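You operate a simulated robot arm through the tools that you are given. There is no shell and no other tool.

The job below is to be done with a simulated robot arm. You get a single attempt, and the scene is never put back.

Task
Lock the 8 MM disc in its port, switch the flow pump on and set the float at 3.
Fine: the float's top edge at the mark; LOCK all the way; leave it running; leave the other discs alone.
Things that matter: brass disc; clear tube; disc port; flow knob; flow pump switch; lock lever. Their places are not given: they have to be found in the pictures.

Only the result counts: the job must be done as asked and must still hold three seconds after the hand-in. Knocking over, shifting, dropping, spilling or breaking anything else fails it.

Robot
A 6-joint arm with a two-finger gripper, fixed in place. Base frame: the origin is on the floor under the middle of its stand, x ahead of it, y to its left, z up. Units: m, rad, N and s.
With the tool pointing down near the work surface it reaches from about 0.38 to 0.86 m from the base axis. Its first joint turns from -2.897 to 2.897 rad. Payload 2.45 kg.
The tool frame sits at the grasp point between the pads (the TCP): z along the fingers, y along the line on which they close. The tips reach 0.02 m beyond it. The gripper opens to 0.14 m; its body begins 0.168 m behind the TCP.
Orientation is that of the tool frame in the base frame, as a unit quaternion [x, y, z, w]. With the fingers straight down and closing along the base's y, the tool's x points along the base's -x, its y along +y and its z along -z.

Tools
- The arm moves only by the tool step_arm. Its argument "increments" is a list that holds one entry, the list of rows, each a list of 7 numbers: the shift along the tool's x, y, z in m, then the turn, a rotation vector about the tool's x, y, z in rad, then the closure in counts, from 0 (fully open) to 255 (shut). In form: [[[x, y, z, rx, ry, rz, jaw], ...]]. A call has 1 to 20 rows; each row is the pose to reach, as a shift and turn from the pose commanded when the call began, along the tool's axes at that moment. Each row takes 0.2 s and may step no farther than 0.05 m and 0.15 rad from the row before; otherwise, or with a gripper value out of range, the whole call is refused. A pose out of reach is approached as far as the arm can. The call stops where the force on the tool passes 40 N (or 10 N more than at its start, if that is more) or the arm is blocked; 0.2 s more then pass. The fingers move at their own pace (about 0.045 m/s each) and stop on an object; they squeeze with about 40 N. The grip force told is the motor's: it shows also when the fingers shut on nothing. Time passes only in rows, and 0.2 s behind the last, so rows that repeat a pose let the fingers close. The reply holds the time, the measured pose of the TCP, the force on the tool along the base axes, the opening and the grip force, in the units named above and with some noise, with the torque about the TCP (base axes, N m) and any sound that the robot's microphone picked up, and new pictures: "views" is both (left out), scene, wrist or none.
- Cameras (640 x 400 px; columns grow to the right, rows downward): "scene" is fixed at [0.3998, -0.5007, 1.6316]; the picture's right is [-0.87, 0.49, 0.00], its down [0.48, 0.84, -0.27] and it looks along [-0.13, -0.23, -0.96] (base axes); focal length 314 px, centre (320, 200). "wrist" rides on the gripper at [0.078, 0.011, -0.209] in the tool frame; the picture's right is [-0.14, 0.99, 0.00], its down [-0.92, -0.13, -0.37] and it looks along [-0.36, -0.05, 0.93] (tool axes); focal length 280 px, centre (320, 200).
- raise_lower(by): moves the trunk up (or, below 0, down) by that many m; the arm rides with it, the base frame stays. It gives what a move gives, with no picture.
- measure_at(camera, pixels): for up to 12 pixels [column, row] of the newest picture of that camera ("zoom" is the newest enlarged one), the place [x, y, z] in the base frame of the surface seen there, good to about 0.002 m. It takes no simulated time.
- close_up(camera, box): a new picture of the part [left, top, right, bottom] of that camera's present view, enlarged. It takes no simulated time.
- hand_in(): hands the job in; it is judged then, once.

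Unless the task says otherwise, let go and move clear before handing in.

The tools are called after "Emit:" as a command line: name --argument value ..., lists and objects as JSON in quotes. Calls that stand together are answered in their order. step_arm: Moves the arm, as the interface text tells. Its arguments: {"type":"object","properties":{"increments":{"type":"array","items":{"type":"array","items":{"type":"array","items":{"type":"number"}}}},"views":{"type":"string","enum":["both","scene","wrist","none"]}},"required":["increments"]} The other tools are called the same way: raise_lower (by) moves the trunk up or down; measure_at (camera, pixels) gives the place of the surface under pixels of a picture; close_up (camera, box) takes an enlarged picture of a part of a camera's view; hand_in () hands the job in.

At the start:

```text
clock: 0.0
tool_pos: [0.1743, -0.5556, 1.2309]
tool_rot: [0.0, 1.0, 0.0, 0.0]
force: [-0.4, 0.2, -0.5]
torque: [-0.03, 0.01, 0.01]
gripper_width: 0.1403
grip_force: 0.1
trunk travel left (down, up): [-0.1, 0.13]
```

scene: 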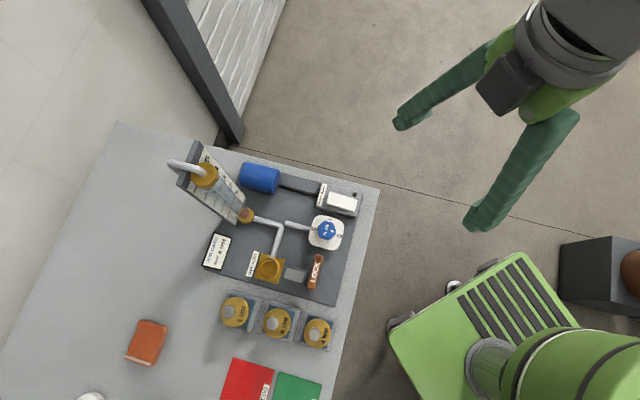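
wrist: 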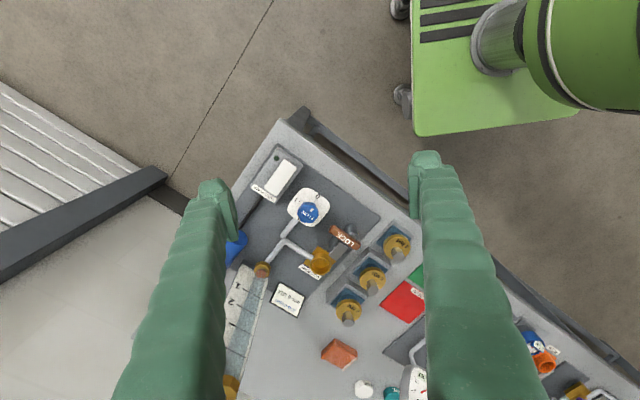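

The scene picture shows the bench with the flow rig: tube panel near (205,180), port near (268,266), LOCK lever near (316,272), knob near (326,230), switch near (342,202), and three discs at (236,311), (278,322), (317,332). I will enlarge these areas to read the labels.

Emit:
close_up --camera "scene" --box '[160, 130, 380, 270]'

Emit:
close_up --camera "scene" --box '[200, 230, 360, 360]'

Emit:
close_up --camera "wrist" --box '[220, 140, 440, 340]'

```text
2.86 times, centred on (270, 200) of scene
```

zoom: 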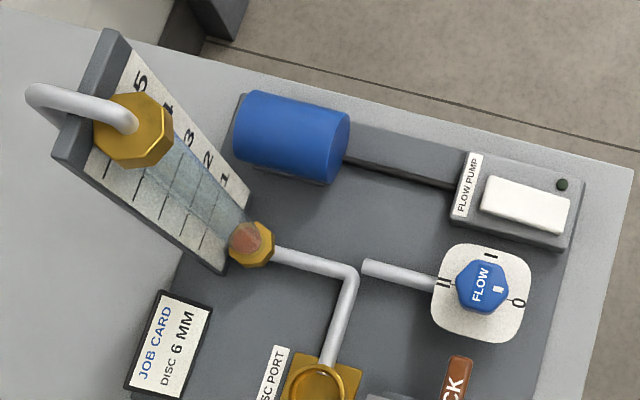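

```text
3.08 times, centred on (280, 295) of scene
```

zoom: 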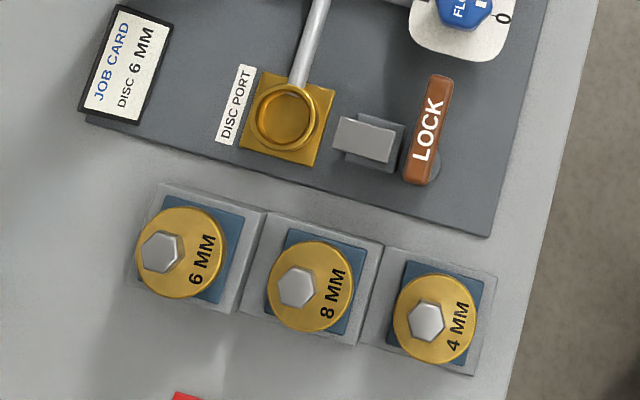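

```text
2.00 times, centred on (330, 240) of wrist
```

zoom: 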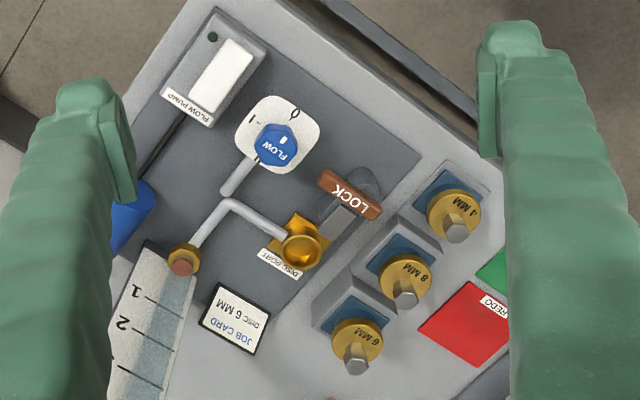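

The zoom shows the middle disc is the 8 MM one (scene (278,322)). The job card in the scene says 6 MM, but the task says 8 MM, so I go with 8 MM. I now measure the key places.

Emit:
measure_at --camera "scene" --pixels '[[274, 323], [286, 322], [270, 266], [277, 278], [262, 258], [314, 282], [316, 262], [326, 230], [340, 203], [352, 207], [330, 199], [300, 290]]'

Emit:
measure_at --camera "scene" --pixels '[[205, 175], [245, 215], [199, 148], [185, 180], [293, 274], [300, 275], [236, 311], [317, 332], [250, 330], [340, 228], [354, 194], [120, 300]]'

Emit:
close_up --camera "scene" --box '[250, 290, 314, 330]'

Emit:
close_up --camera "scene" --box '[250, 240, 346, 300]'

```text
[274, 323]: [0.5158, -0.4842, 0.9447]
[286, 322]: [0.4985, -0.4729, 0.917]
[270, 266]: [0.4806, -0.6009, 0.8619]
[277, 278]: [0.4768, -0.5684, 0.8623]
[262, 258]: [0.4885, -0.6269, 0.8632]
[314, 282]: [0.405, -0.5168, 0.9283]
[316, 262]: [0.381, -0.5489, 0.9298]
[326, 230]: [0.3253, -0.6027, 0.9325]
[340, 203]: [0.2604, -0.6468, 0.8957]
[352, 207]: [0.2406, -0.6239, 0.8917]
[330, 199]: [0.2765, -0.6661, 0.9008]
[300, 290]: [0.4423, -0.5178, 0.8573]
```

```text
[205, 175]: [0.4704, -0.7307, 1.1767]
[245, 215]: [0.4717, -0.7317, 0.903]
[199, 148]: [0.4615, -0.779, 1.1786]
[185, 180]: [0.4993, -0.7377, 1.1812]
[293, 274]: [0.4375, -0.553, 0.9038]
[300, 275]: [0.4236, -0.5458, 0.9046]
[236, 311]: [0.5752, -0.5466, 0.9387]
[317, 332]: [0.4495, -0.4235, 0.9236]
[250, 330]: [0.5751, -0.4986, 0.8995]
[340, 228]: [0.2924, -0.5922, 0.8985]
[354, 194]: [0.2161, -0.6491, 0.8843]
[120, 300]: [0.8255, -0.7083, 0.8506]
```

```text
10.00 times, centred on (282, 310) of scene
```

zoom: 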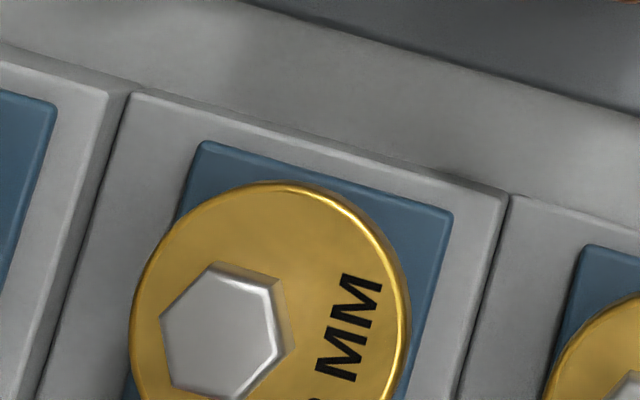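

```text
6.67 times, centred on (298, 270) of scene
```

zoom: 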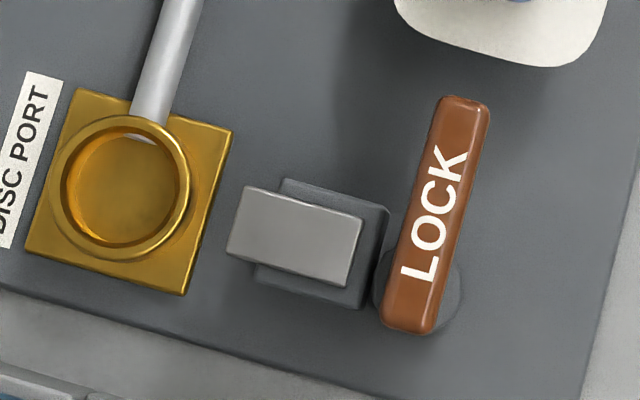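

I'm measuring the ring and the lever parts in the newest zoom, around port centre zoom (125,182), clamp (300,235), lever (435,215).

Emit:
measure_at --camera "zoom" --pixels '[[125, 185], [54, 170], [187, 190], [125, 118], [115, 256], [40, 245], [180, 285], [222, 132], [80, 95], [140, 270], [66, 200], [178, 200]]'

Emit:
measure_at --camera "zoom" --pixels '[[250, 195], [235, 250], [345, 275], [355, 225], [300, 235], [365, 290], [385, 215], [395, 318], [430, 325], [450, 108], [480, 110], [450, 290]]'

Emit:
close_up --camera "wrist" --box '[290, 190, 420, 340]'

```text
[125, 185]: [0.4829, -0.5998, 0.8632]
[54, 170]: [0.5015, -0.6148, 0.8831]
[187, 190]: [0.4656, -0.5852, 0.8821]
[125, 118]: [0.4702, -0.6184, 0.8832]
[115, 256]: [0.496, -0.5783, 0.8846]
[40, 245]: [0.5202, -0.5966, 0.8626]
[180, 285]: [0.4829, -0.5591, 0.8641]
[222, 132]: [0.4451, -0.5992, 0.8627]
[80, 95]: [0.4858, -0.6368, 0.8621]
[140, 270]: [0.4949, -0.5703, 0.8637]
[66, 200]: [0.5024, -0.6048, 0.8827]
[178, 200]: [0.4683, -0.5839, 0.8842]
```

```text
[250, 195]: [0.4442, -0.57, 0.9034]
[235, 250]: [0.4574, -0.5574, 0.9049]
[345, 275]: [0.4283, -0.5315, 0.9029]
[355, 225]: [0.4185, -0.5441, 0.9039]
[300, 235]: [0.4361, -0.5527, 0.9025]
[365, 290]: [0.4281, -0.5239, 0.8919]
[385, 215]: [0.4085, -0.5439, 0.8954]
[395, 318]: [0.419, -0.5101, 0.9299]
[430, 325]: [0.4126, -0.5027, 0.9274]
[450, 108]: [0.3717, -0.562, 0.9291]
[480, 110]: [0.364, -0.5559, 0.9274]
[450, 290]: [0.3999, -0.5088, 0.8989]
```

```text
2.67 times, centred on (355, 265) of wrist
```

zoom: 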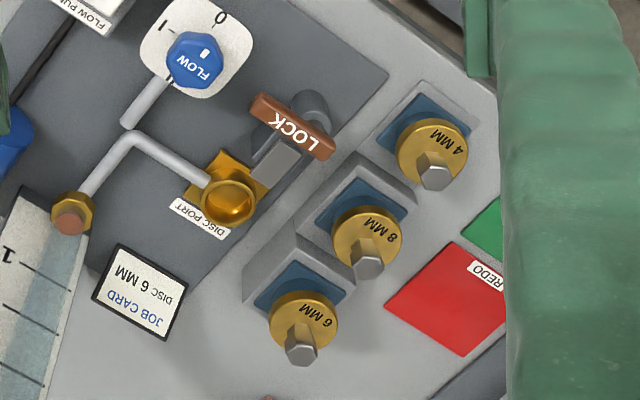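

The port ring's rim is at about z=0.884 centred near (0.4835,-0.599). I need finer details of the disc, its stud, the knob and the switch, so I take more enlarged pictures.

Emit:
close_up --camera "scene" --box '[246, 300, 310, 345]'

Emit:
measure_at --camera "zoom" --pixels '[[200, 240], [320, 240], [250, 180], [285, 240], [170, 240], [270, 280], [400, 140], [420, 200], [230, 150], [260, 230], [380, 330], [200, 300]]'

```text
8.89 times, centred on (278, 322) of scene
```

zoom: 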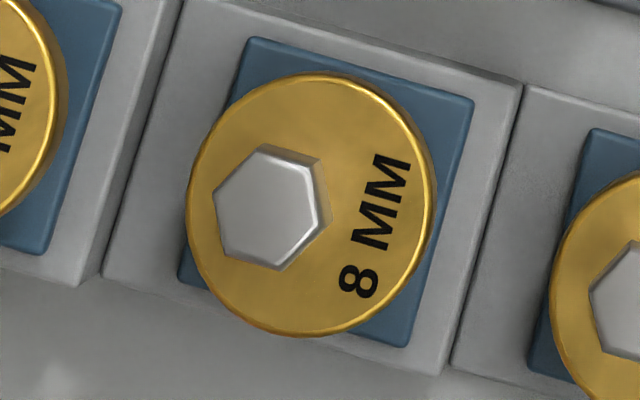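

```text
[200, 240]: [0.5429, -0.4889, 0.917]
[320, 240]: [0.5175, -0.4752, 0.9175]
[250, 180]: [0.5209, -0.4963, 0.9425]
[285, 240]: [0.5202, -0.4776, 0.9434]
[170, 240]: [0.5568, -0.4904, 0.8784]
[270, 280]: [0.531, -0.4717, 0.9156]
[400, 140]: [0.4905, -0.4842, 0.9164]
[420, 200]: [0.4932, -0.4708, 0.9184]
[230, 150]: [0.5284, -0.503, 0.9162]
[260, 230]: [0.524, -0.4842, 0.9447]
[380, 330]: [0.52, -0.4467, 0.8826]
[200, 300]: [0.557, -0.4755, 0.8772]
```

The stud top is at z≈0.944 near (0.517,-0.487) and the flange at 0.917. Now I zoom onto the knob, switch, lever and tube.

Emit:
close_up --camera "scene" --box '[300, 180, 372, 250]'

Emit:
measure_at --camera "zoom" --pixels '[[240, 290], [200, 290], [285, 290], [240, 240], [240, 325], [320, 300], [150, 230], [270, 110], [440, 160], [330, 100], [250, 150], [480, 90]]'

Emit:
close_up --camera "scene" --box '[165, 135, 265, 230]'

```text
5.71 times, centred on (336, 215) of scene
```

zoom: 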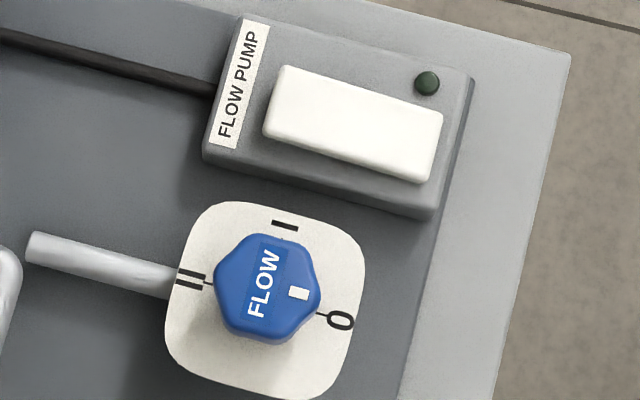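

```text
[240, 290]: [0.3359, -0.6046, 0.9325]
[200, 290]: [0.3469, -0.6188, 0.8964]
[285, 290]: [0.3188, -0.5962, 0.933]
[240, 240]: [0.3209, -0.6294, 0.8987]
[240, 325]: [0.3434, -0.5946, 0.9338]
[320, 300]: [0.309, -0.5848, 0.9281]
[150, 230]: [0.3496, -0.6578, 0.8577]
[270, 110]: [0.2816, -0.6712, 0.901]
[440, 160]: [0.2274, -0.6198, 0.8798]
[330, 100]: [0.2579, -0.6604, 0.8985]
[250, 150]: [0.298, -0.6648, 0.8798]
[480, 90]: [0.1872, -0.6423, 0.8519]
```

```text
4.21 times, centred on (215, 182) of scene
```

zoom: 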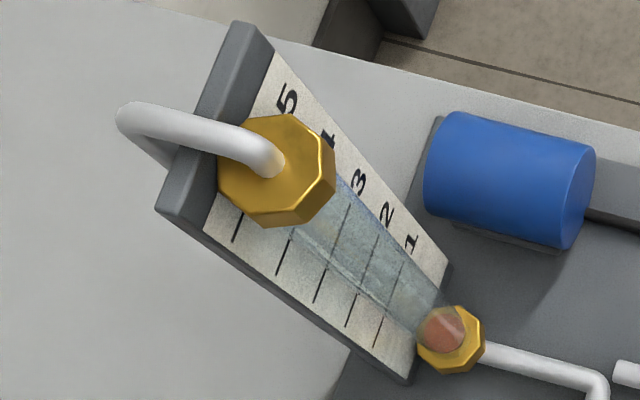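

The knob's white mark points at 0 (zoom (300,294)), the pump lamp is dark, and the rocker's label end is higher (z 0.901 vs 0.892). I now move the hand above the 8 MM disc with the fingers turned to close across the stud flats, to look from there.

Emit:
step_arm --increments '[[[-0.0384, 0.0078, 0.0145, 0, 0, 0.0873, 0], [-0.0768, 0.0157, 0.0291, 0, 0, 0.1745, 0], [-0.1152, 0.0235, 0.0436, 0, 0, 0.2618, 0], [-0.1536, 0.0314, 0.0582, 0, 0, 0.3491, 0], [-0.1921, 0.0392, 0.0727, 0, 0, 0.4363, 0], [-0.2305, 0.0471, 0.0873, 0, 0, 0.5236, 0], [-0.2689, 0.0549, 0.1018, 0, 0, 0.6109, 0], [-0.3073, 0.0628, 0.1164, 0, 0, 0.6981, 0], [-0.3457, 0.0706, 0.1309, 0, 0, 0.7854, 0], [-0.3457, 0.0706, 0.1309, 0, 0, 0.7854, 0]]]' --views "both"

```text
clock: 2.2
tool_pos: [0.5211, -0.4888, 1.0988]
tool_rot: [0.383, 0.924, -0.001, 0.0]
force: [0.1, -1.0, -1.2]
torque: [0.07, 0.02, 0.03]
gripper_width: 0.1402
grip_force: 0.0
trunk travel left (down, up): [-0.1, 0.13]
```

scene: 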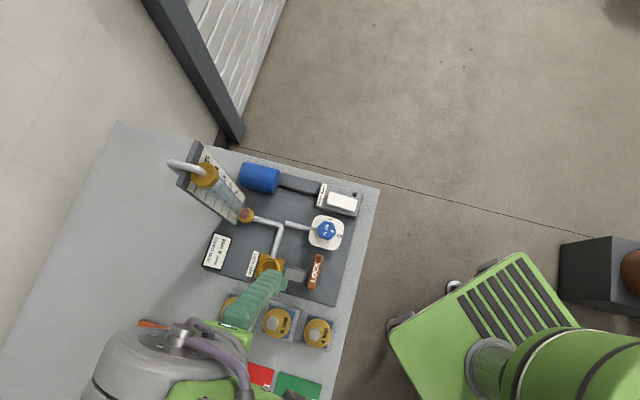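
wrist: 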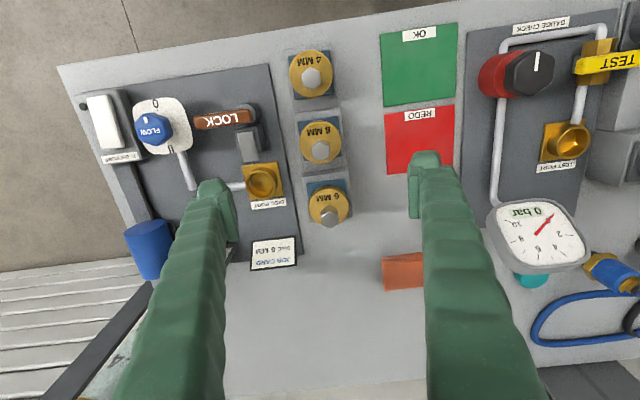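

The 8 MM disc appears at wrist (320,145), just under the TCP. I zoom and measure the stud, flange and port from here.

Emit:
close_up --camera "wrist" --box '[285, 105, 355, 175]'

Emit:
measure_at --camera "wrist" --pixels '[[321, 149], [321, 130], [340, 140], [301, 140], [320, 160], [264, 181], [264, 168], [264, 197], [248, 181], [278, 181], [310, 77], [328, 216]]'

Emit:
close_up --camera "wrist" --box '[80, 80, 300, 220]'

```text
5.71 times, centred on (320, 140) of wrist
```

zoom: 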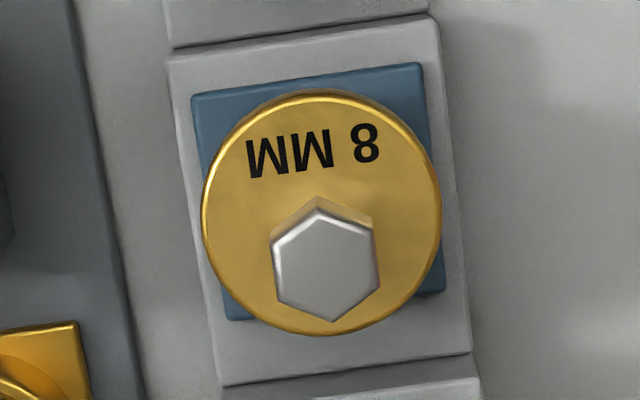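

```text
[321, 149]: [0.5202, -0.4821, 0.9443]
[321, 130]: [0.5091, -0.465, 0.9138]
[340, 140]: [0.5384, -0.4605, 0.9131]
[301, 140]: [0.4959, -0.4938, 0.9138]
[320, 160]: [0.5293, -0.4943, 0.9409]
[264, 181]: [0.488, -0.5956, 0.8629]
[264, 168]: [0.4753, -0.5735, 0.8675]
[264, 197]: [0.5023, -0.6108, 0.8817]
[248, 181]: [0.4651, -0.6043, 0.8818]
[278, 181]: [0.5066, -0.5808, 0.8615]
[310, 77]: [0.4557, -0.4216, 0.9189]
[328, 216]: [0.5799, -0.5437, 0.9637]
```

```text
2.86 times, centred on (190, 150) of wrist
```

zoom: 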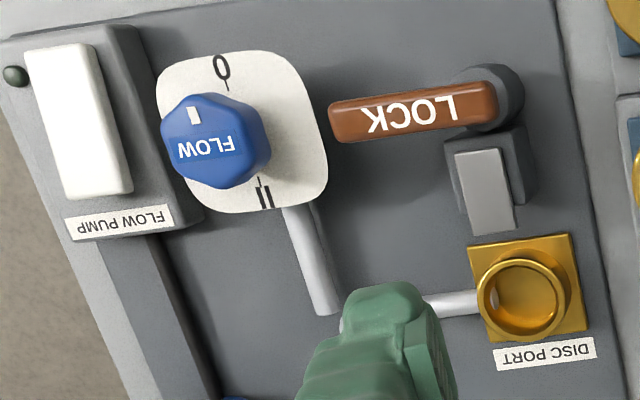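

The stud is offset about 7 mm toward −u from the flange centre, its flats face the fingers, and it lies about (+0.004,+0.002) in tool x,y from the TCP. I descend to z≈1.0 with the jaw half open and look again.

Emit:
step_arm --increments '[[[0.002, 0.001, 0.025, 0, 0, 0, 60], [0.004, 0.002, 0.05, 0, 0, 0, 130], [0.004, 0.002, 0.075, 0, 0, 0, 130], [0.004, 0.002, 0.099, 0, 0, 0, 130], [0.004, 0.002, 0.099, 0, 0, 0, 130]]]' --views "wrist"

```text
clock: 3.4
tool_pos: [0.5203, -0.4821, 1.0024]
tool_rot: [0.382, 0.924, 0.0, 0.0]
force: [-0.2, 0.2, 0.1]
torque: [0.02, 0.05, 0.01]
gripper_width: 0.0685
grip_force: 0.1
trunk travel left (down, up): [-0.1, 0.13]
```

wrist: 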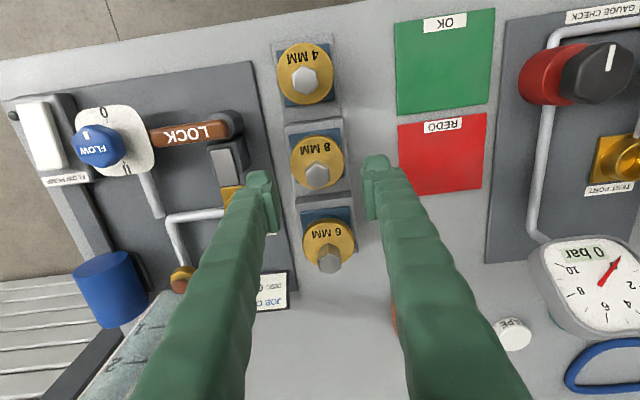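

The stud now shows near wrist (317,177), close to below the TCP. I zoom in for the exact centring.

Emit:
close_up --camera "wrist" --box '[270, 115, 370, 215]'

Emit:
measure_at --camera "wrist" --pixels '[[317, 177], [308, 177], [326, 177], [317, 145], [337, 160], [300, 165], [300, 190], [317, 190], [326, 262], [345, 185], [295, 230]]'

```text
4.00 times, centred on (320, 165) of wrist
```

zoom: 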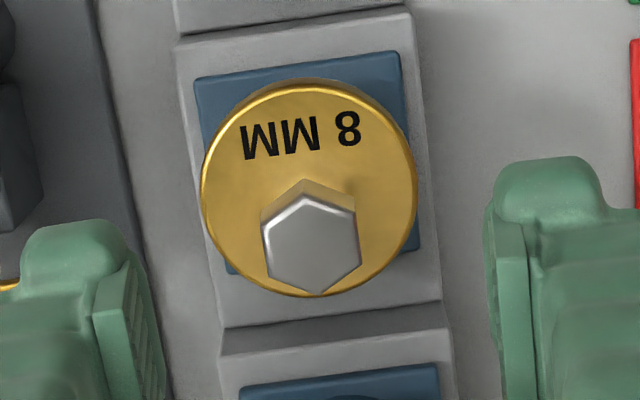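

```text
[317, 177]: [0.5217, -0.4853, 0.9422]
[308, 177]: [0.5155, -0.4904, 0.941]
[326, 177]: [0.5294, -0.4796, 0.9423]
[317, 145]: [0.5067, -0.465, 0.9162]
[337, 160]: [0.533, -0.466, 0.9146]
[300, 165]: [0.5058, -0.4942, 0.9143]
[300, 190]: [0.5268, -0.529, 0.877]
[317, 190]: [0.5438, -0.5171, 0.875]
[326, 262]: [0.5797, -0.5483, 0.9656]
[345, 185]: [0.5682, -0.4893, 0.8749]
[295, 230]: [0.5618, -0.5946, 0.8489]
```

The stud (zoom (311,245)) sits on the midline of the pads. I descend 0.060 m so the tips end just above the flange, and check.

Emit:
step_arm --increments '[[[0, -0.001, 0.03, 0, 0, 0, 130], [0, -0.001, 0.05, 0, 0, 0, 130], [0, -0.001, 0.06, 0, 0, 0, 130], [0, -0.001, 0.06, 0, 0, 0, 130]]]' --views "wrist"

```text
clock: 4.4
tool_pos: [0.5183, -0.4825, 0.9423]
tool_rot: [0.383, 0.924, 0.0, 0.0]
force: [0.6, 0.1, -0.5]
torque: [0.0, 0.0, 0.01]
gripper_width: 0.0687
grip_force: 0.1
trunk travel left (down, up): [-0.1, 0.13]
```

wrist: 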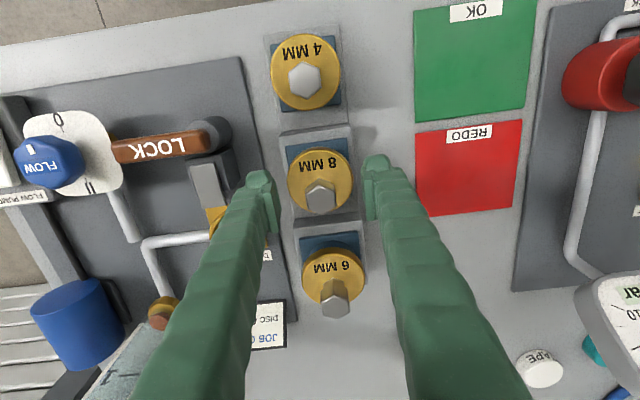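

The stud at wrist (321,197) is centred between the pads. I close the fingers on it.

Emit:
step_arm --increments '[[[0, 0, 0, 0, 0, 0, 200], [0, 0, 0, 0, 0, 0, 255], [0, 0, 0, 0, 0, 0, 255], [0, 0, 0, 0, 0, 0, 255], [0, 0, 0, 0, 0, 0, 255]]]' --views "wrist"

```text
clock: 5.6
tool_pos: [0.5186, -0.4823, 0.9409]
tool_rot: [0.382, 0.924, 0.001, 0.001]
force: [0.4, -0.1, 0.2]
torque: [0.0, 0.0, 0.01]
gripper_width: 0.0243
grip_force: 40.1
trunk travel left (down, up): [-0.1, 0.13]
```

wrist: 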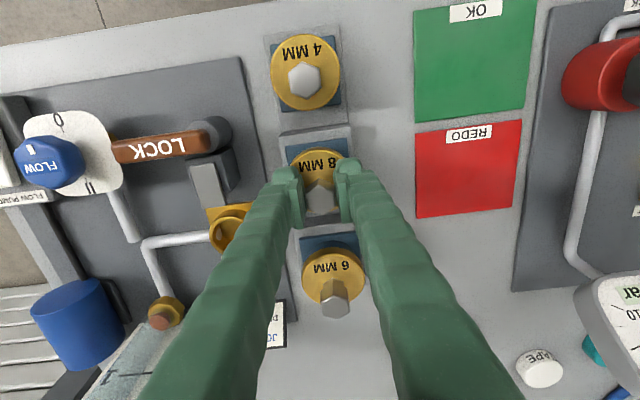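

The grip holds at 24.3 mm with 40 N on the stud. I lift straight up 0.08 m in small rows.

Emit:
step_arm --increments '[[[0, 0, -0.01, 0, 0, 0, 255], [0, 0, -0.02, 0, 0, 0, 255], [0, 0, -0.035, 0, 0, 0, 255], [0, 0, -0.055, 0, 0, 0, 255], [0, 0, -0.08, 0, 0, 0, 255], [0, 0, -0.08, 0, 0, 0, 255]]]' --views "both"

```text
clock: 7.0
tool_pos: [0.5194, -0.4841, 1.021]
tool_rot: [0.383, 0.924, 0.0, 0.0]
force: [0.7, -0.2, -1.6]
torque: [0.01, -0.02, 0.03]
gripper_width: 0.0242
grip_force: 40.1
trunk travel left (down, up): [-0.1, 0.13]
```

scene: 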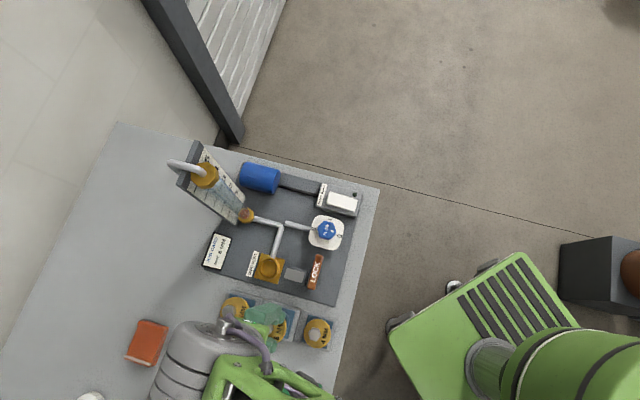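
wrist: 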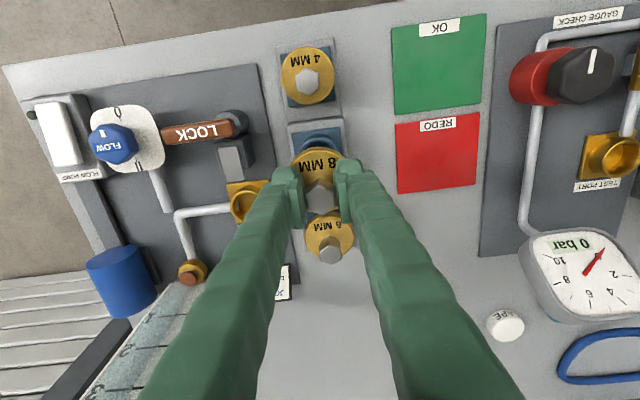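

The disc came up with the hand (force −1.6 N). I zoom into the empty blue socket at wrist (318,140) to learn the spigot's size, and on the port.

Emit:
close_up --camera "wrist" --box '[280, 110, 360, 170]'

Emit:
measure_at --camera "zoom" --pixels '[[310, 150], [310, 170], [310, 190], [270, 180], [350, 180], [310, 210], [310, 130], [180, 100], [450, 90], [240, 200], [400, 180], [310, 260]]'

Emit:
close_up --camera "wrist" --box '[200, 100, 300, 230]'

```text
6.67 times, centred on (320, 140) of wrist
```

zoom: 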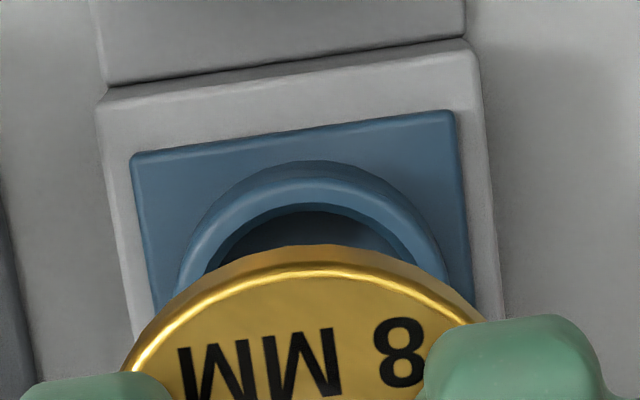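

```text
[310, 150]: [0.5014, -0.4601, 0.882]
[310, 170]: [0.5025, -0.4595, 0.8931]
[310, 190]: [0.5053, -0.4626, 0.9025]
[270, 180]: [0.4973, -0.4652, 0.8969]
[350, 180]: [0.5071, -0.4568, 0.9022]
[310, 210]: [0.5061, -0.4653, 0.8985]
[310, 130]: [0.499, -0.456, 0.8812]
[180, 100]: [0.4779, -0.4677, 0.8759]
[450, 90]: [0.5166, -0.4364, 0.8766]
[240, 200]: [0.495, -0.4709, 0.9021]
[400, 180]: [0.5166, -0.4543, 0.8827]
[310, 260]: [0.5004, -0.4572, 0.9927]
```

```text
3.08 times, centred on (250, 165) of wrist
```

zoom: 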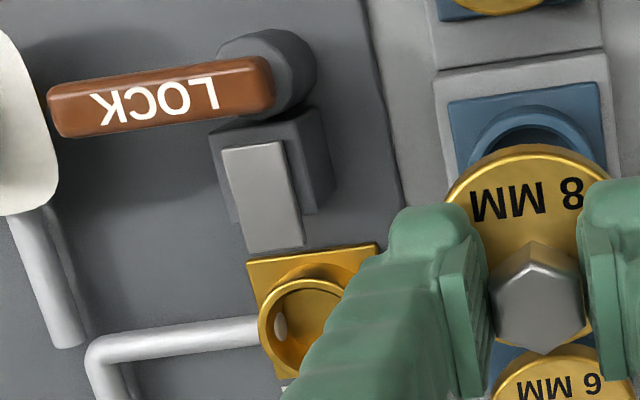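

The blue rack ring's rim is at z≈0.902 (the port's rim at 0.884), so the disc must seat about 18 mm lower there, TCP ≈0.923. I carry the disc above the port, keeping the same orientation, and look.

Emit:
step_arm --increments '[[[-0.01, -0.018, -0.01, 0, 0, 0, 255], [-0.022, -0.04, -0.01, 0, 0, 0, 255], [-0.036, -0.065, -0.01, 0, 0, 0, 255], [-0.05, -0.09, -0.01, 0, 0, 0, 255], [-0.0587, -0.106, -0.01, 0, 0, 0, 255], [-0.0587, -0.106, -0.01, 0, 0, 0, 255]]]' --views "both"

```text
clock: 8.4
tool_pos: [0.4845, -0.5983, 1.0306]
tool_rot: [0.383, 0.924, 0.0, 0.0]
force: [0.3, -0.4, -2.4]
torque: [-0.02, -0.01, 0.0]
gripper_width: 0.0243
grip_force: 40.0
trunk travel left (down, up): [-0.1, 0.13]
```

scene: 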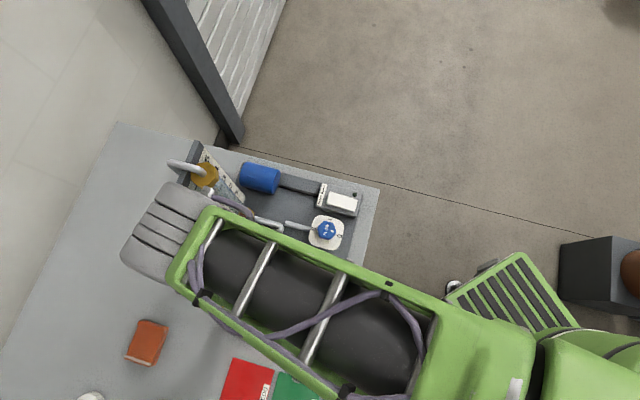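
wrist: 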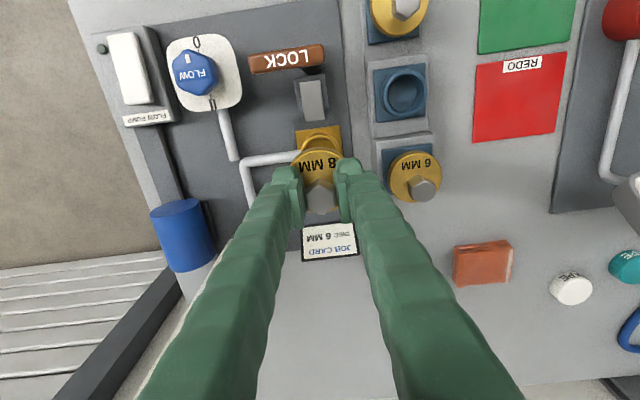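

The disc now hangs over the port (wrist (320,165) over the gold plate at (318,140)). Before descending I check the clearance between wrist/hand and the tube panel, and zoom on the port.

Emit:
close_up --camera "wrist" --box '[270, 100, 370, 220]'

Emit:
measure_at --camera "scene" --pixels '[[185, 195], [170, 190], [205, 205], [210, 190], [215, 215], [205, 172], [190, 145], [178, 180], [172, 165], [195, 165], [230, 205], [150, 230]]'

Emit:
close_up --camera "scene" --box '[120, 130, 280, 270]'

```text
3.33 times, centred on (320, 160) of wrist
```

zoom: 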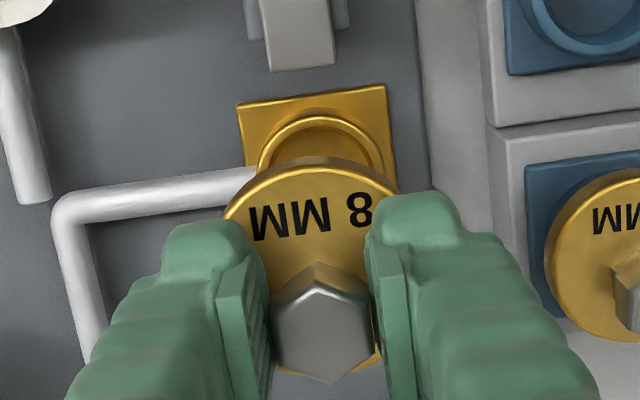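

```text
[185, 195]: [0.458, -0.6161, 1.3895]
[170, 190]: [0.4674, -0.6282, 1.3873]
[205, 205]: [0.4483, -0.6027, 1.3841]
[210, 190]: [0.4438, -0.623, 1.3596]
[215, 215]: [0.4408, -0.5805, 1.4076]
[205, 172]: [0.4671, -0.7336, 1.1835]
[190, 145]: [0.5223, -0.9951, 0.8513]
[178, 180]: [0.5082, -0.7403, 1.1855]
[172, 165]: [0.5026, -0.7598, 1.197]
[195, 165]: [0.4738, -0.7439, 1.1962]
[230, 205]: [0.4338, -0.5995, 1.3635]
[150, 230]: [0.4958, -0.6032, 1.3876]
```

```text
2.86 times, centred on (200, 200) of scene
```

zoom: 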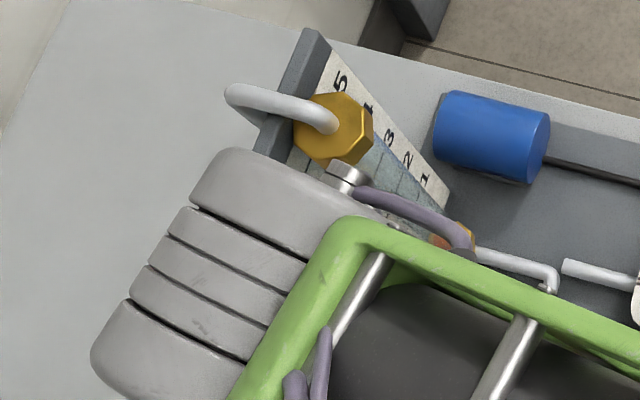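

The wrist link keeps about 0.08 m from the tube panel, so descending is fine. I take a sharper zoom of flange and port ring to refine the alignment.

Emit:
close_up --camera "wrist" --box '[290, 115, 350, 165]'

Emit:
measure_at --camera "zoom" --pixels '[[300, 260], [120, 420], [500, 330], [310, 80], [110, 60], [480, 15], [320, 160], [180, 200], [460, 200], [500, 200], [310, 110]]'

```text
8.00 times, centred on (320, 140) of wrist
```

zoom: 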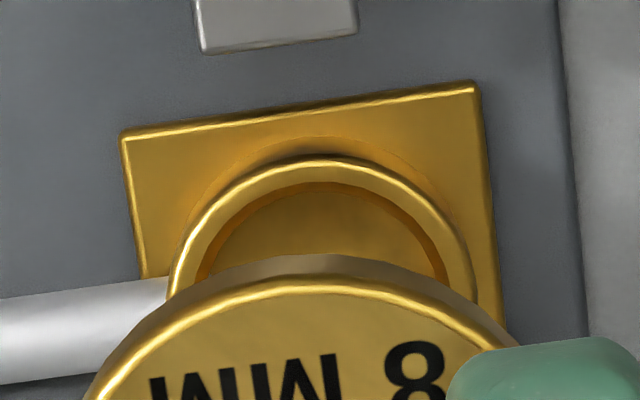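

```text
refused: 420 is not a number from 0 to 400
```

The ring's rim spans about zoom x 170–478 with top at (320,155). I zoom on the flange for its own centre, and measure points on both.

Emit:
measure_at --camera "zoom" --pixels '[[300, 260], [120, 370], [500, 335], [310, 90], [130, 145], [470, 100], [320, 165], [180, 280], [465, 280], [325, 220], [310, 290]]'

Emit:
close_up --camera "wrist" --box '[280, 140, 360, 220]'

```text
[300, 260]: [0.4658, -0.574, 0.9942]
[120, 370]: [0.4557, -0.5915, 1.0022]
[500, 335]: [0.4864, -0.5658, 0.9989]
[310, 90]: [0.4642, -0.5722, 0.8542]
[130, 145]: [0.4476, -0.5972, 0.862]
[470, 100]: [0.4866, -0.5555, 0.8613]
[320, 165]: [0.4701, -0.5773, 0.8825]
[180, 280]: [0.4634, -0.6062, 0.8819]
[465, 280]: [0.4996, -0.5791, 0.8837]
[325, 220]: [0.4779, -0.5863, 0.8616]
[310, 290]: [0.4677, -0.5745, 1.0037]
```

```text
5.00 times, centred on (320, 180) of wrist
```

zoom: 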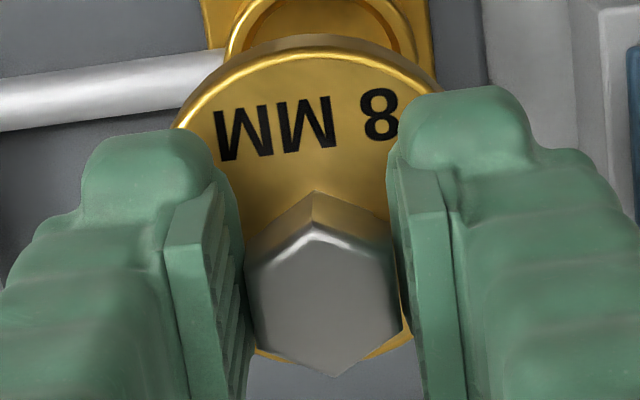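

Flange and port ring centres agree to within about 1 mm (both near (0.485,-0.597)). I descend to TCP ≈0.950, just above engagement, and look.

Emit:
step_arm --increments '[[[0, 0, 0.03, 0, 0, 0, 255], [0, 0, 0.055, 0, 0, 0, 255], [0, 0, 0.072, 0, 0, 0, 255], [0, 0, 0.08, 0, 0, 0, 255], [0, 0, 0.08, 0, 0, 0, 255]]]' --views "wrist"

Emit:
close_up --camera "wrist" --box '[270, 130, 370, 230]'

```text
clock: 9.6
tool_pos: [0.4858, -0.5957, 0.9501]
tool_rot: [0.383, 0.924, 0.0, 0.0]
force: [0.5, -0.4, -1.6]
torque: [-0.01, -0.03, 0.0]
gripper_width: 0.0243
grip_force: 39.8
trunk travel left (down, up): [-0.1, 0.13]
```

wrist: 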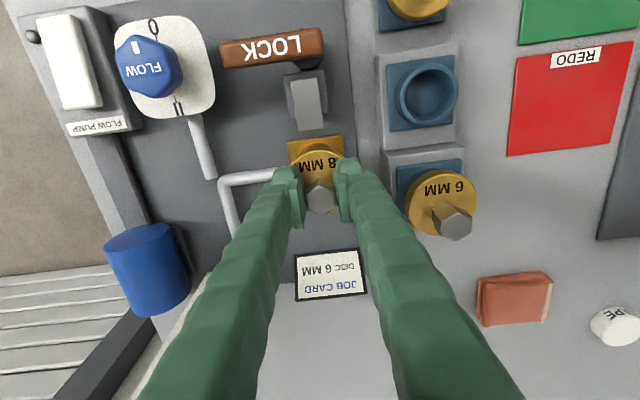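

```text
4.00 times, centred on (320, 180) of wrist
```

zoom: 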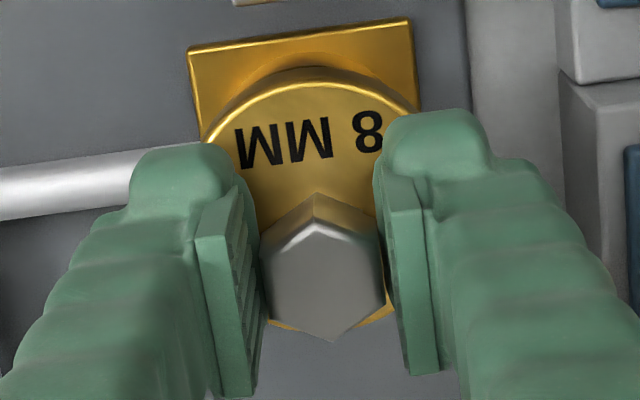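

Still free (−1.6 N) and aligned over the plate. I lower slowly in 3–4 mm rows to about TCP 0.926.

Emit:
step_arm --increments '[[[0, 0, 0.004, 0, 0, 0, 255], [0, 0, 0.008, 0, 0, 0, 255], [0, 0, 0.012, 0, 0, 0, 255], [0, 0, 0.016, 0, 0, 0, 255], [0, 0, 0.02, 0, 0, 0, 255], [0, 0, 0.024, 0, 0, 0, 255], [0, 0, 0.024, 0, 0, 0, 255]]]' --views "wrist"

Emit:
close_up --camera "wrist" --box '[270, 130, 370, 230]'

```text
clock: 11.2
tool_pos: [0.4849, -0.5991, 0.9272]
tool_rot: [0.383, 0.924, 0.001, 0.0]
force: [-0.4, 0.0, -1.6]
torque: [0.0, -0.01, 0.0]
gripper_width: 0.0243
grip_force: 40.8
trunk travel left (down, up): [-0.1, 0.13]
```

wrist: 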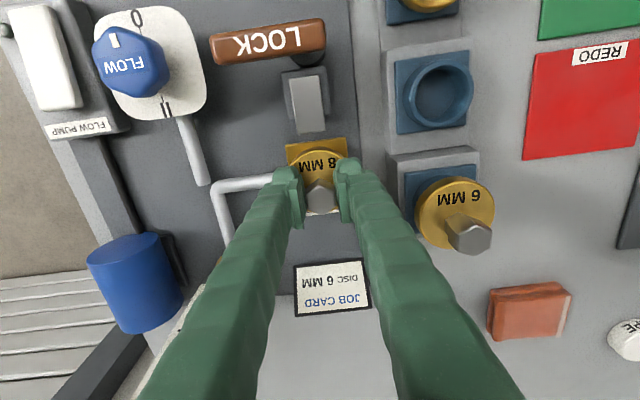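

```text
4.00 times, centred on (320, 180) of wrist
```

zoom: 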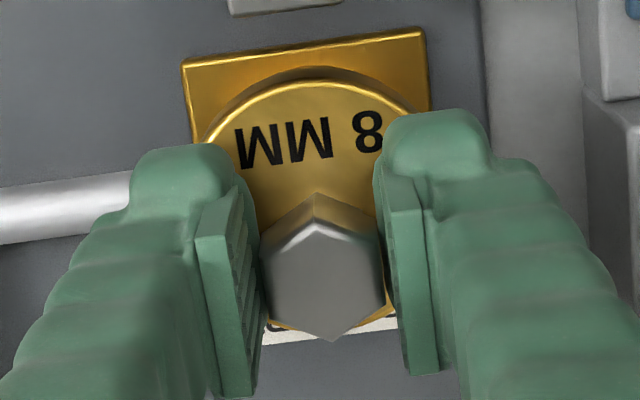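

No contact force yet at 0.927, so the plug has entered the bore. I lower in 1.5 mm rows until it seats.

Emit:
step_arm --increments '[[[0, 0, 0.0015, 0, 0, 0, 255], [0, 0, 0.003, 0, 0, 0, 255], [0, 0, 0.0045, 0, 0, 0, 255], [0, 0, 0.0045, 0, 0, 0, 255]]]' --views "none"

```text
clock: 12.2
tool_pos: [0.4857, -0.5978, 0.9226]
tool_rot: [0.383, 0.924, 0.0, 0.001]
force: [0.4, -0.2, -1.1]
torque: [-0.03, -0.04, 0.0]
gripper_width: 0.024
grip_force: 40.7
trunk travel left (down, up): [-0.1, 0.13]
```

Emit:
step_arm --increments '[[[0, 0, 0.001, 0, 0, 0, 255], [0, 0, 0.002, 0, 0, 0, 255], [0, 0, 0.003, 0, 0, 0, 255], [0, 0, 0.003, 0, 0, 0, 255]]]' --views "wrist"

Emit:
close_up --camera "wrist" --box '[270, 130, 370, 230]'

```text
clock: 13.2
tool_pos: [0.4858, -0.5981, 0.9227]
tool_rot: [0.383, 0.924, -0.001, 0.001]
force: [4.4, 3.2, 14.0]
torque: [0.26, 0.15, -0.1]
gripper_width: 0.0241
grip_force: 40.5
trunk travel left (down, up): [-0.1, 0.13]
```

wrist: 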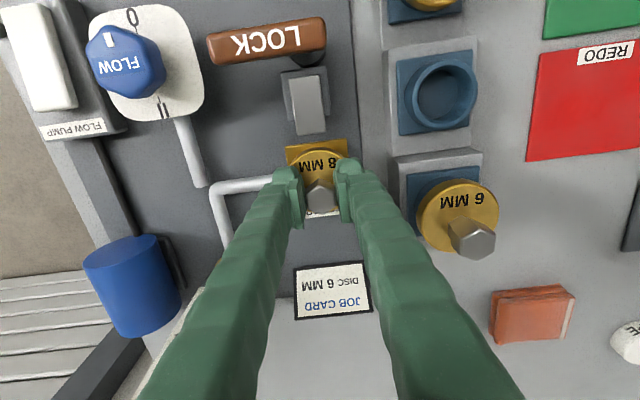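

```text
4.00 times, centred on (320, 180) of wrist
```

zoom: 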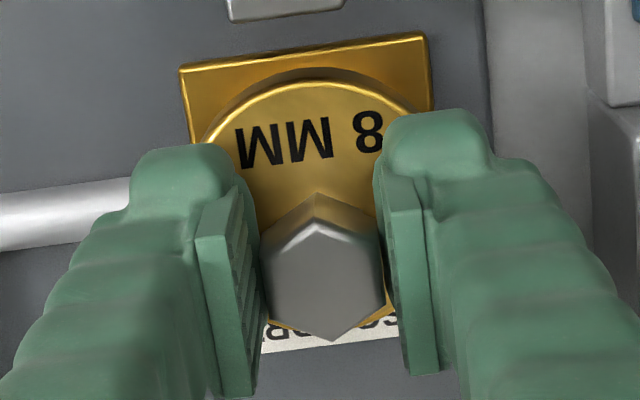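

The upward force rose to 14 N at z=0.9227, exactly the predicted seating height. I ease off 2 mm, open the fingers a bit and rise straight up.

Emit:
step_arm --increments '[[[0, 0, -0.002, 0, 0, 0, 255], [0, 0, -0.002, 0, 0, 0, 215], [0, 0, -0.002, 0, 0, 0, 170], [0, 0, -0.002, 0, 0, 0, 170], [0, 0, -0.002, 0, 0, 0, 170]]]' --views "wrist"

Emit:
close_up --camera "wrist" --box '[270, 130, 370, 230]'

```text
clock: 14.4
tool_pos: [0.4853, -0.5979, 0.9211]
tool_rot: [0.383, 0.924, 0.0, 0.0]
force: [0.7, -0.2, -0.2]
torque: [0.0, 0.02, 0.01]
gripper_width: 0.0466
grip_force: 0.1
trunk travel left (down, up): [-0.1, 0.13]
```

wrist: 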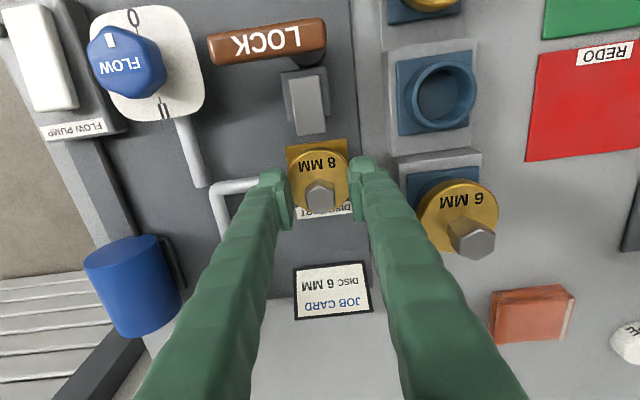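

```text
4.00 times, centred on (320, 180) of wrist
```

zoom: 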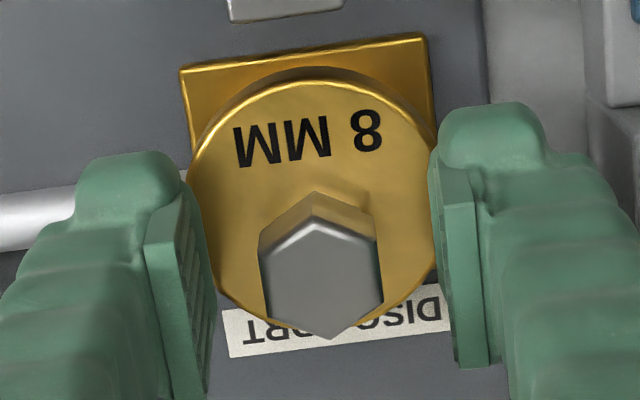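

The stud is released (width 46.6 mm, no force). I rise 0.12 m straight up and inspect the seating.

Emit:
step_arm --increments '[[[0, 0, -0.02, 0, 0, 0, 170], [0, 0, -0.05, 0, 0, 0, 170], [0, 0, -0.085, 0, 0, 0, 170], [0, 0, -0.12, 0, 0, 0, 170], [0, 0, -0.12, 0, 0, 0, 170]]]' --views "wrist"

Emit:
close_up --camera "wrist" --box '[240, 60, 360, 180]'

Emit:
measure_at --camera "zoom" --pixels '[[420, 190], [350, 250], [480, 250], [420, 290], [400, 120], [280, 60], [330, 60], [100, 50], [420, 320]]'

```text
clock: 15.6
tool_pos: [0.488, -0.5969, 1.0417]
tool_rot: [0.383, 0.924, 0.0, 0.0]
force: [-0.1, 0.3, 0.2]
torque: [0.03, 0.03, 0.0]
gripper_width: 0.0469
grip_force: 0.0
trunk travel left (down, up): [-0.1, 0.13]
```

wrist: 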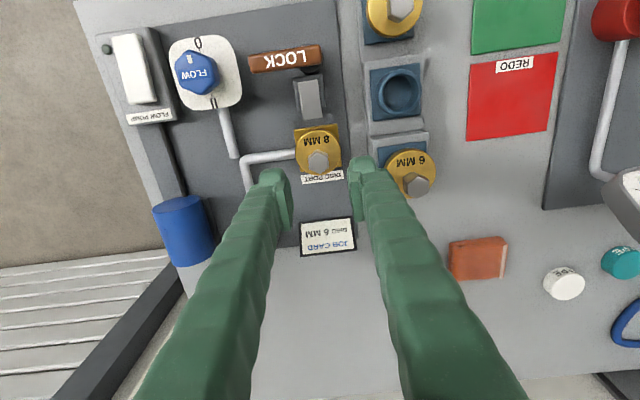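

```text
3.33 times, centred on (300, 120) of wrist
```

zoom: 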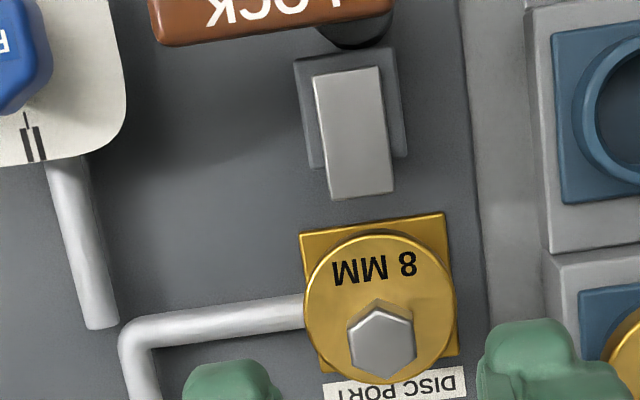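

```text
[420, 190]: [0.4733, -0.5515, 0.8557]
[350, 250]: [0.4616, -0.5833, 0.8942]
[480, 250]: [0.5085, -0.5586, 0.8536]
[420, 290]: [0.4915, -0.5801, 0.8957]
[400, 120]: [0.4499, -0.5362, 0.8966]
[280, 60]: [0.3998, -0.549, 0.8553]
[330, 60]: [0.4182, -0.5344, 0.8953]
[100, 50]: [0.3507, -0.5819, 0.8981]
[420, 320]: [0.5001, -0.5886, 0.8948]
```

The flange sits flat at z≈0.895, so the disc is seated and oriented as before. Now I study the lever and its slide (wrist (285,60) and (310,97)) to find the turning direction.

Emit:
close_up --camera "wrist" --box '[235, 30, 345, 130]'

Emit:
measure_at --camera "zoom" --pixels '[[100, 125], [90, 160], [90, 105], [460, 55], [490, 95], [480, 130], [280, 110], [440, 170], [430, 320], [380, 300], [480, 290], [500, 200]]'

```text
4.00 times, centred on (290, 80) of wrist
```

zoom: 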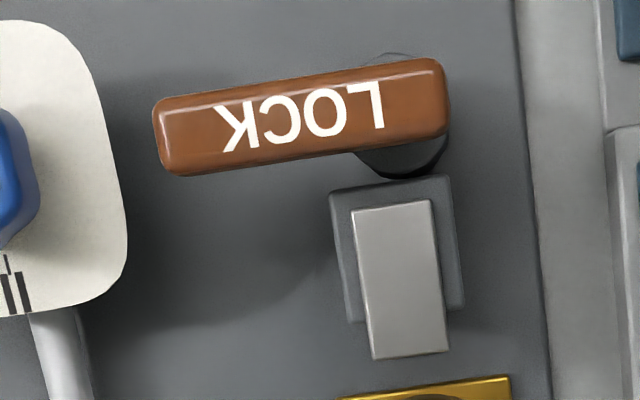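

```text
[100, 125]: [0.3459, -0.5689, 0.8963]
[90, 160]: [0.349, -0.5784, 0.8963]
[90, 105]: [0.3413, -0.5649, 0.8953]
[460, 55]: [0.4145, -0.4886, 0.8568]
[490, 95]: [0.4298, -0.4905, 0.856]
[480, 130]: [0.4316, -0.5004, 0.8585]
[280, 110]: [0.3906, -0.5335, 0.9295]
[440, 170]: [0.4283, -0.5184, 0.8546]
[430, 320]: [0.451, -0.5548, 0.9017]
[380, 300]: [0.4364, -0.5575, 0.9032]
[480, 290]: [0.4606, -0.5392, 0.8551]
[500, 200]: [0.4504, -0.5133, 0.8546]
```

The lever (centreline u≈−0.654, tip near (0.367,−0.559), post near (0.408,−0.515)) stands higher than the slide, so it probably swings over it toward the port. I move above the lever's outer half and turn the hand 90° so the fingers straddle it.

Emit:
step_arm --increments '[[[0.01, -0.0034, 0.0018, 0, 0, 0.1428, 160], [0.0203, -0.0068, 0.0036, 0, 0, 0.2856, 150], [0.0305, -0.0103, 0.0055, 0, 0, 0.4284, 146], [0.0407, -0.0137, 0.0073, 0, 0, 0.5712, 146], [0.0509, -0.0171, 0.0091, 0, 0, 0.714, 146], [0.061, -0.0205, 0.0109, 0, 0, 0.8568, 146], [0.0712, -0.0239, 0.0127, 0, 0, 0.9996, 146], [0.0814, -0.0273, 0.0145, 0, 0, 1.1424, 146], [0.0916, -0.0308, 0.0164, 0, 0, 1.2852, 146], [0.1017, -0.0342, 0.0182, 0, 0, 1.428, 146], [0.1119, -0.0376, 0.02, 0, 0, 1.5708, 146], [0.1119, -0.0376, 0.02, 0, 0, 1.5708, 146]]]' --views "both"

```text
clock: 18.2
tool_pos: [0.3794, -0.5464, 1.0222]
tool_rot: [0.924, 0.381, 0.0, 0.001]
force: [0.0, -0.3, 0.5]
torque: [-0.01, -0.01, -0.01]
gripper_width: 0.0598
grip_force: 0.1
trunk travel left (down, up): [-0.1, 0.13]
```

scene: 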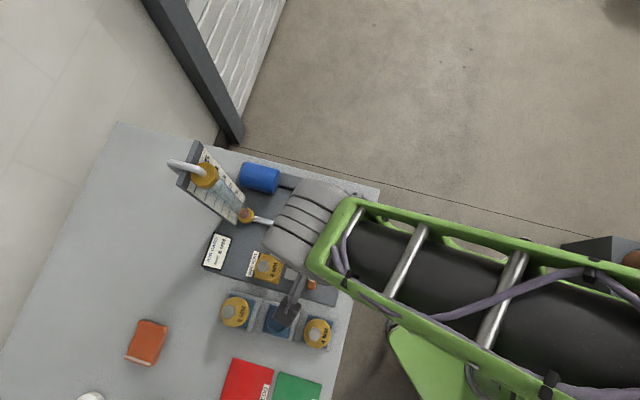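
wrist: 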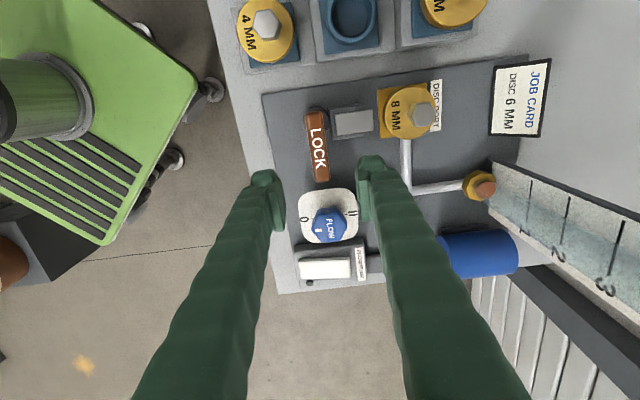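

The lever lies between the fingers' midline at wrist (319,161). I descend about 0.088 m so the tips straddle the lever, then check.

Emit:
step_arm --increments '[[[0, 0, 0.03, 0, 0, 0, 146], [0, 0, 0.055, 0, 0, 0, 146], [0, 0, 0.075, 0, 0, 0, 146], [0, 0, 0.088, 0, 0, 0, 146], [0, 0, 0.088, 0, 0, 0, 146]]]' --views "wrist"

Emit:
close_up --camera "wrist" --box '[250, 110, 390, 250]'

```text
clock: 19.4
tool_pos: [0.3807, -0.5456, 0.9328]
tool_rot: [0.924, 0.383, 0.0, 0.0]
force: [0.1, 0.1, 0.6]
torque: [0.0, 0.01, -0.02]
gripper_width: 0.0598
grip_force: 0.1
trunk travel left (down, up): [-0.1, 0.13]
```

wrist: 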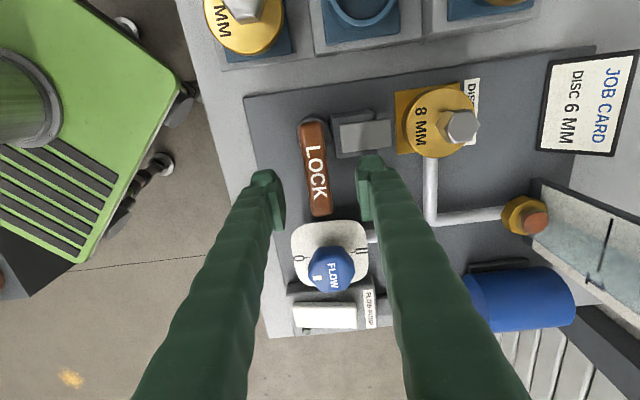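

```text
2.86 times, centred on (320, 180) of wrist
```

zoom: 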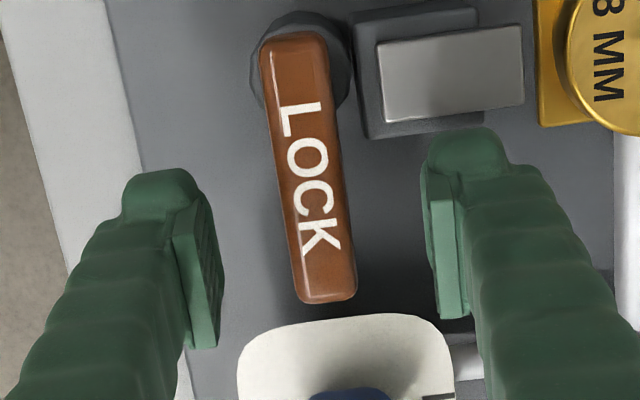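

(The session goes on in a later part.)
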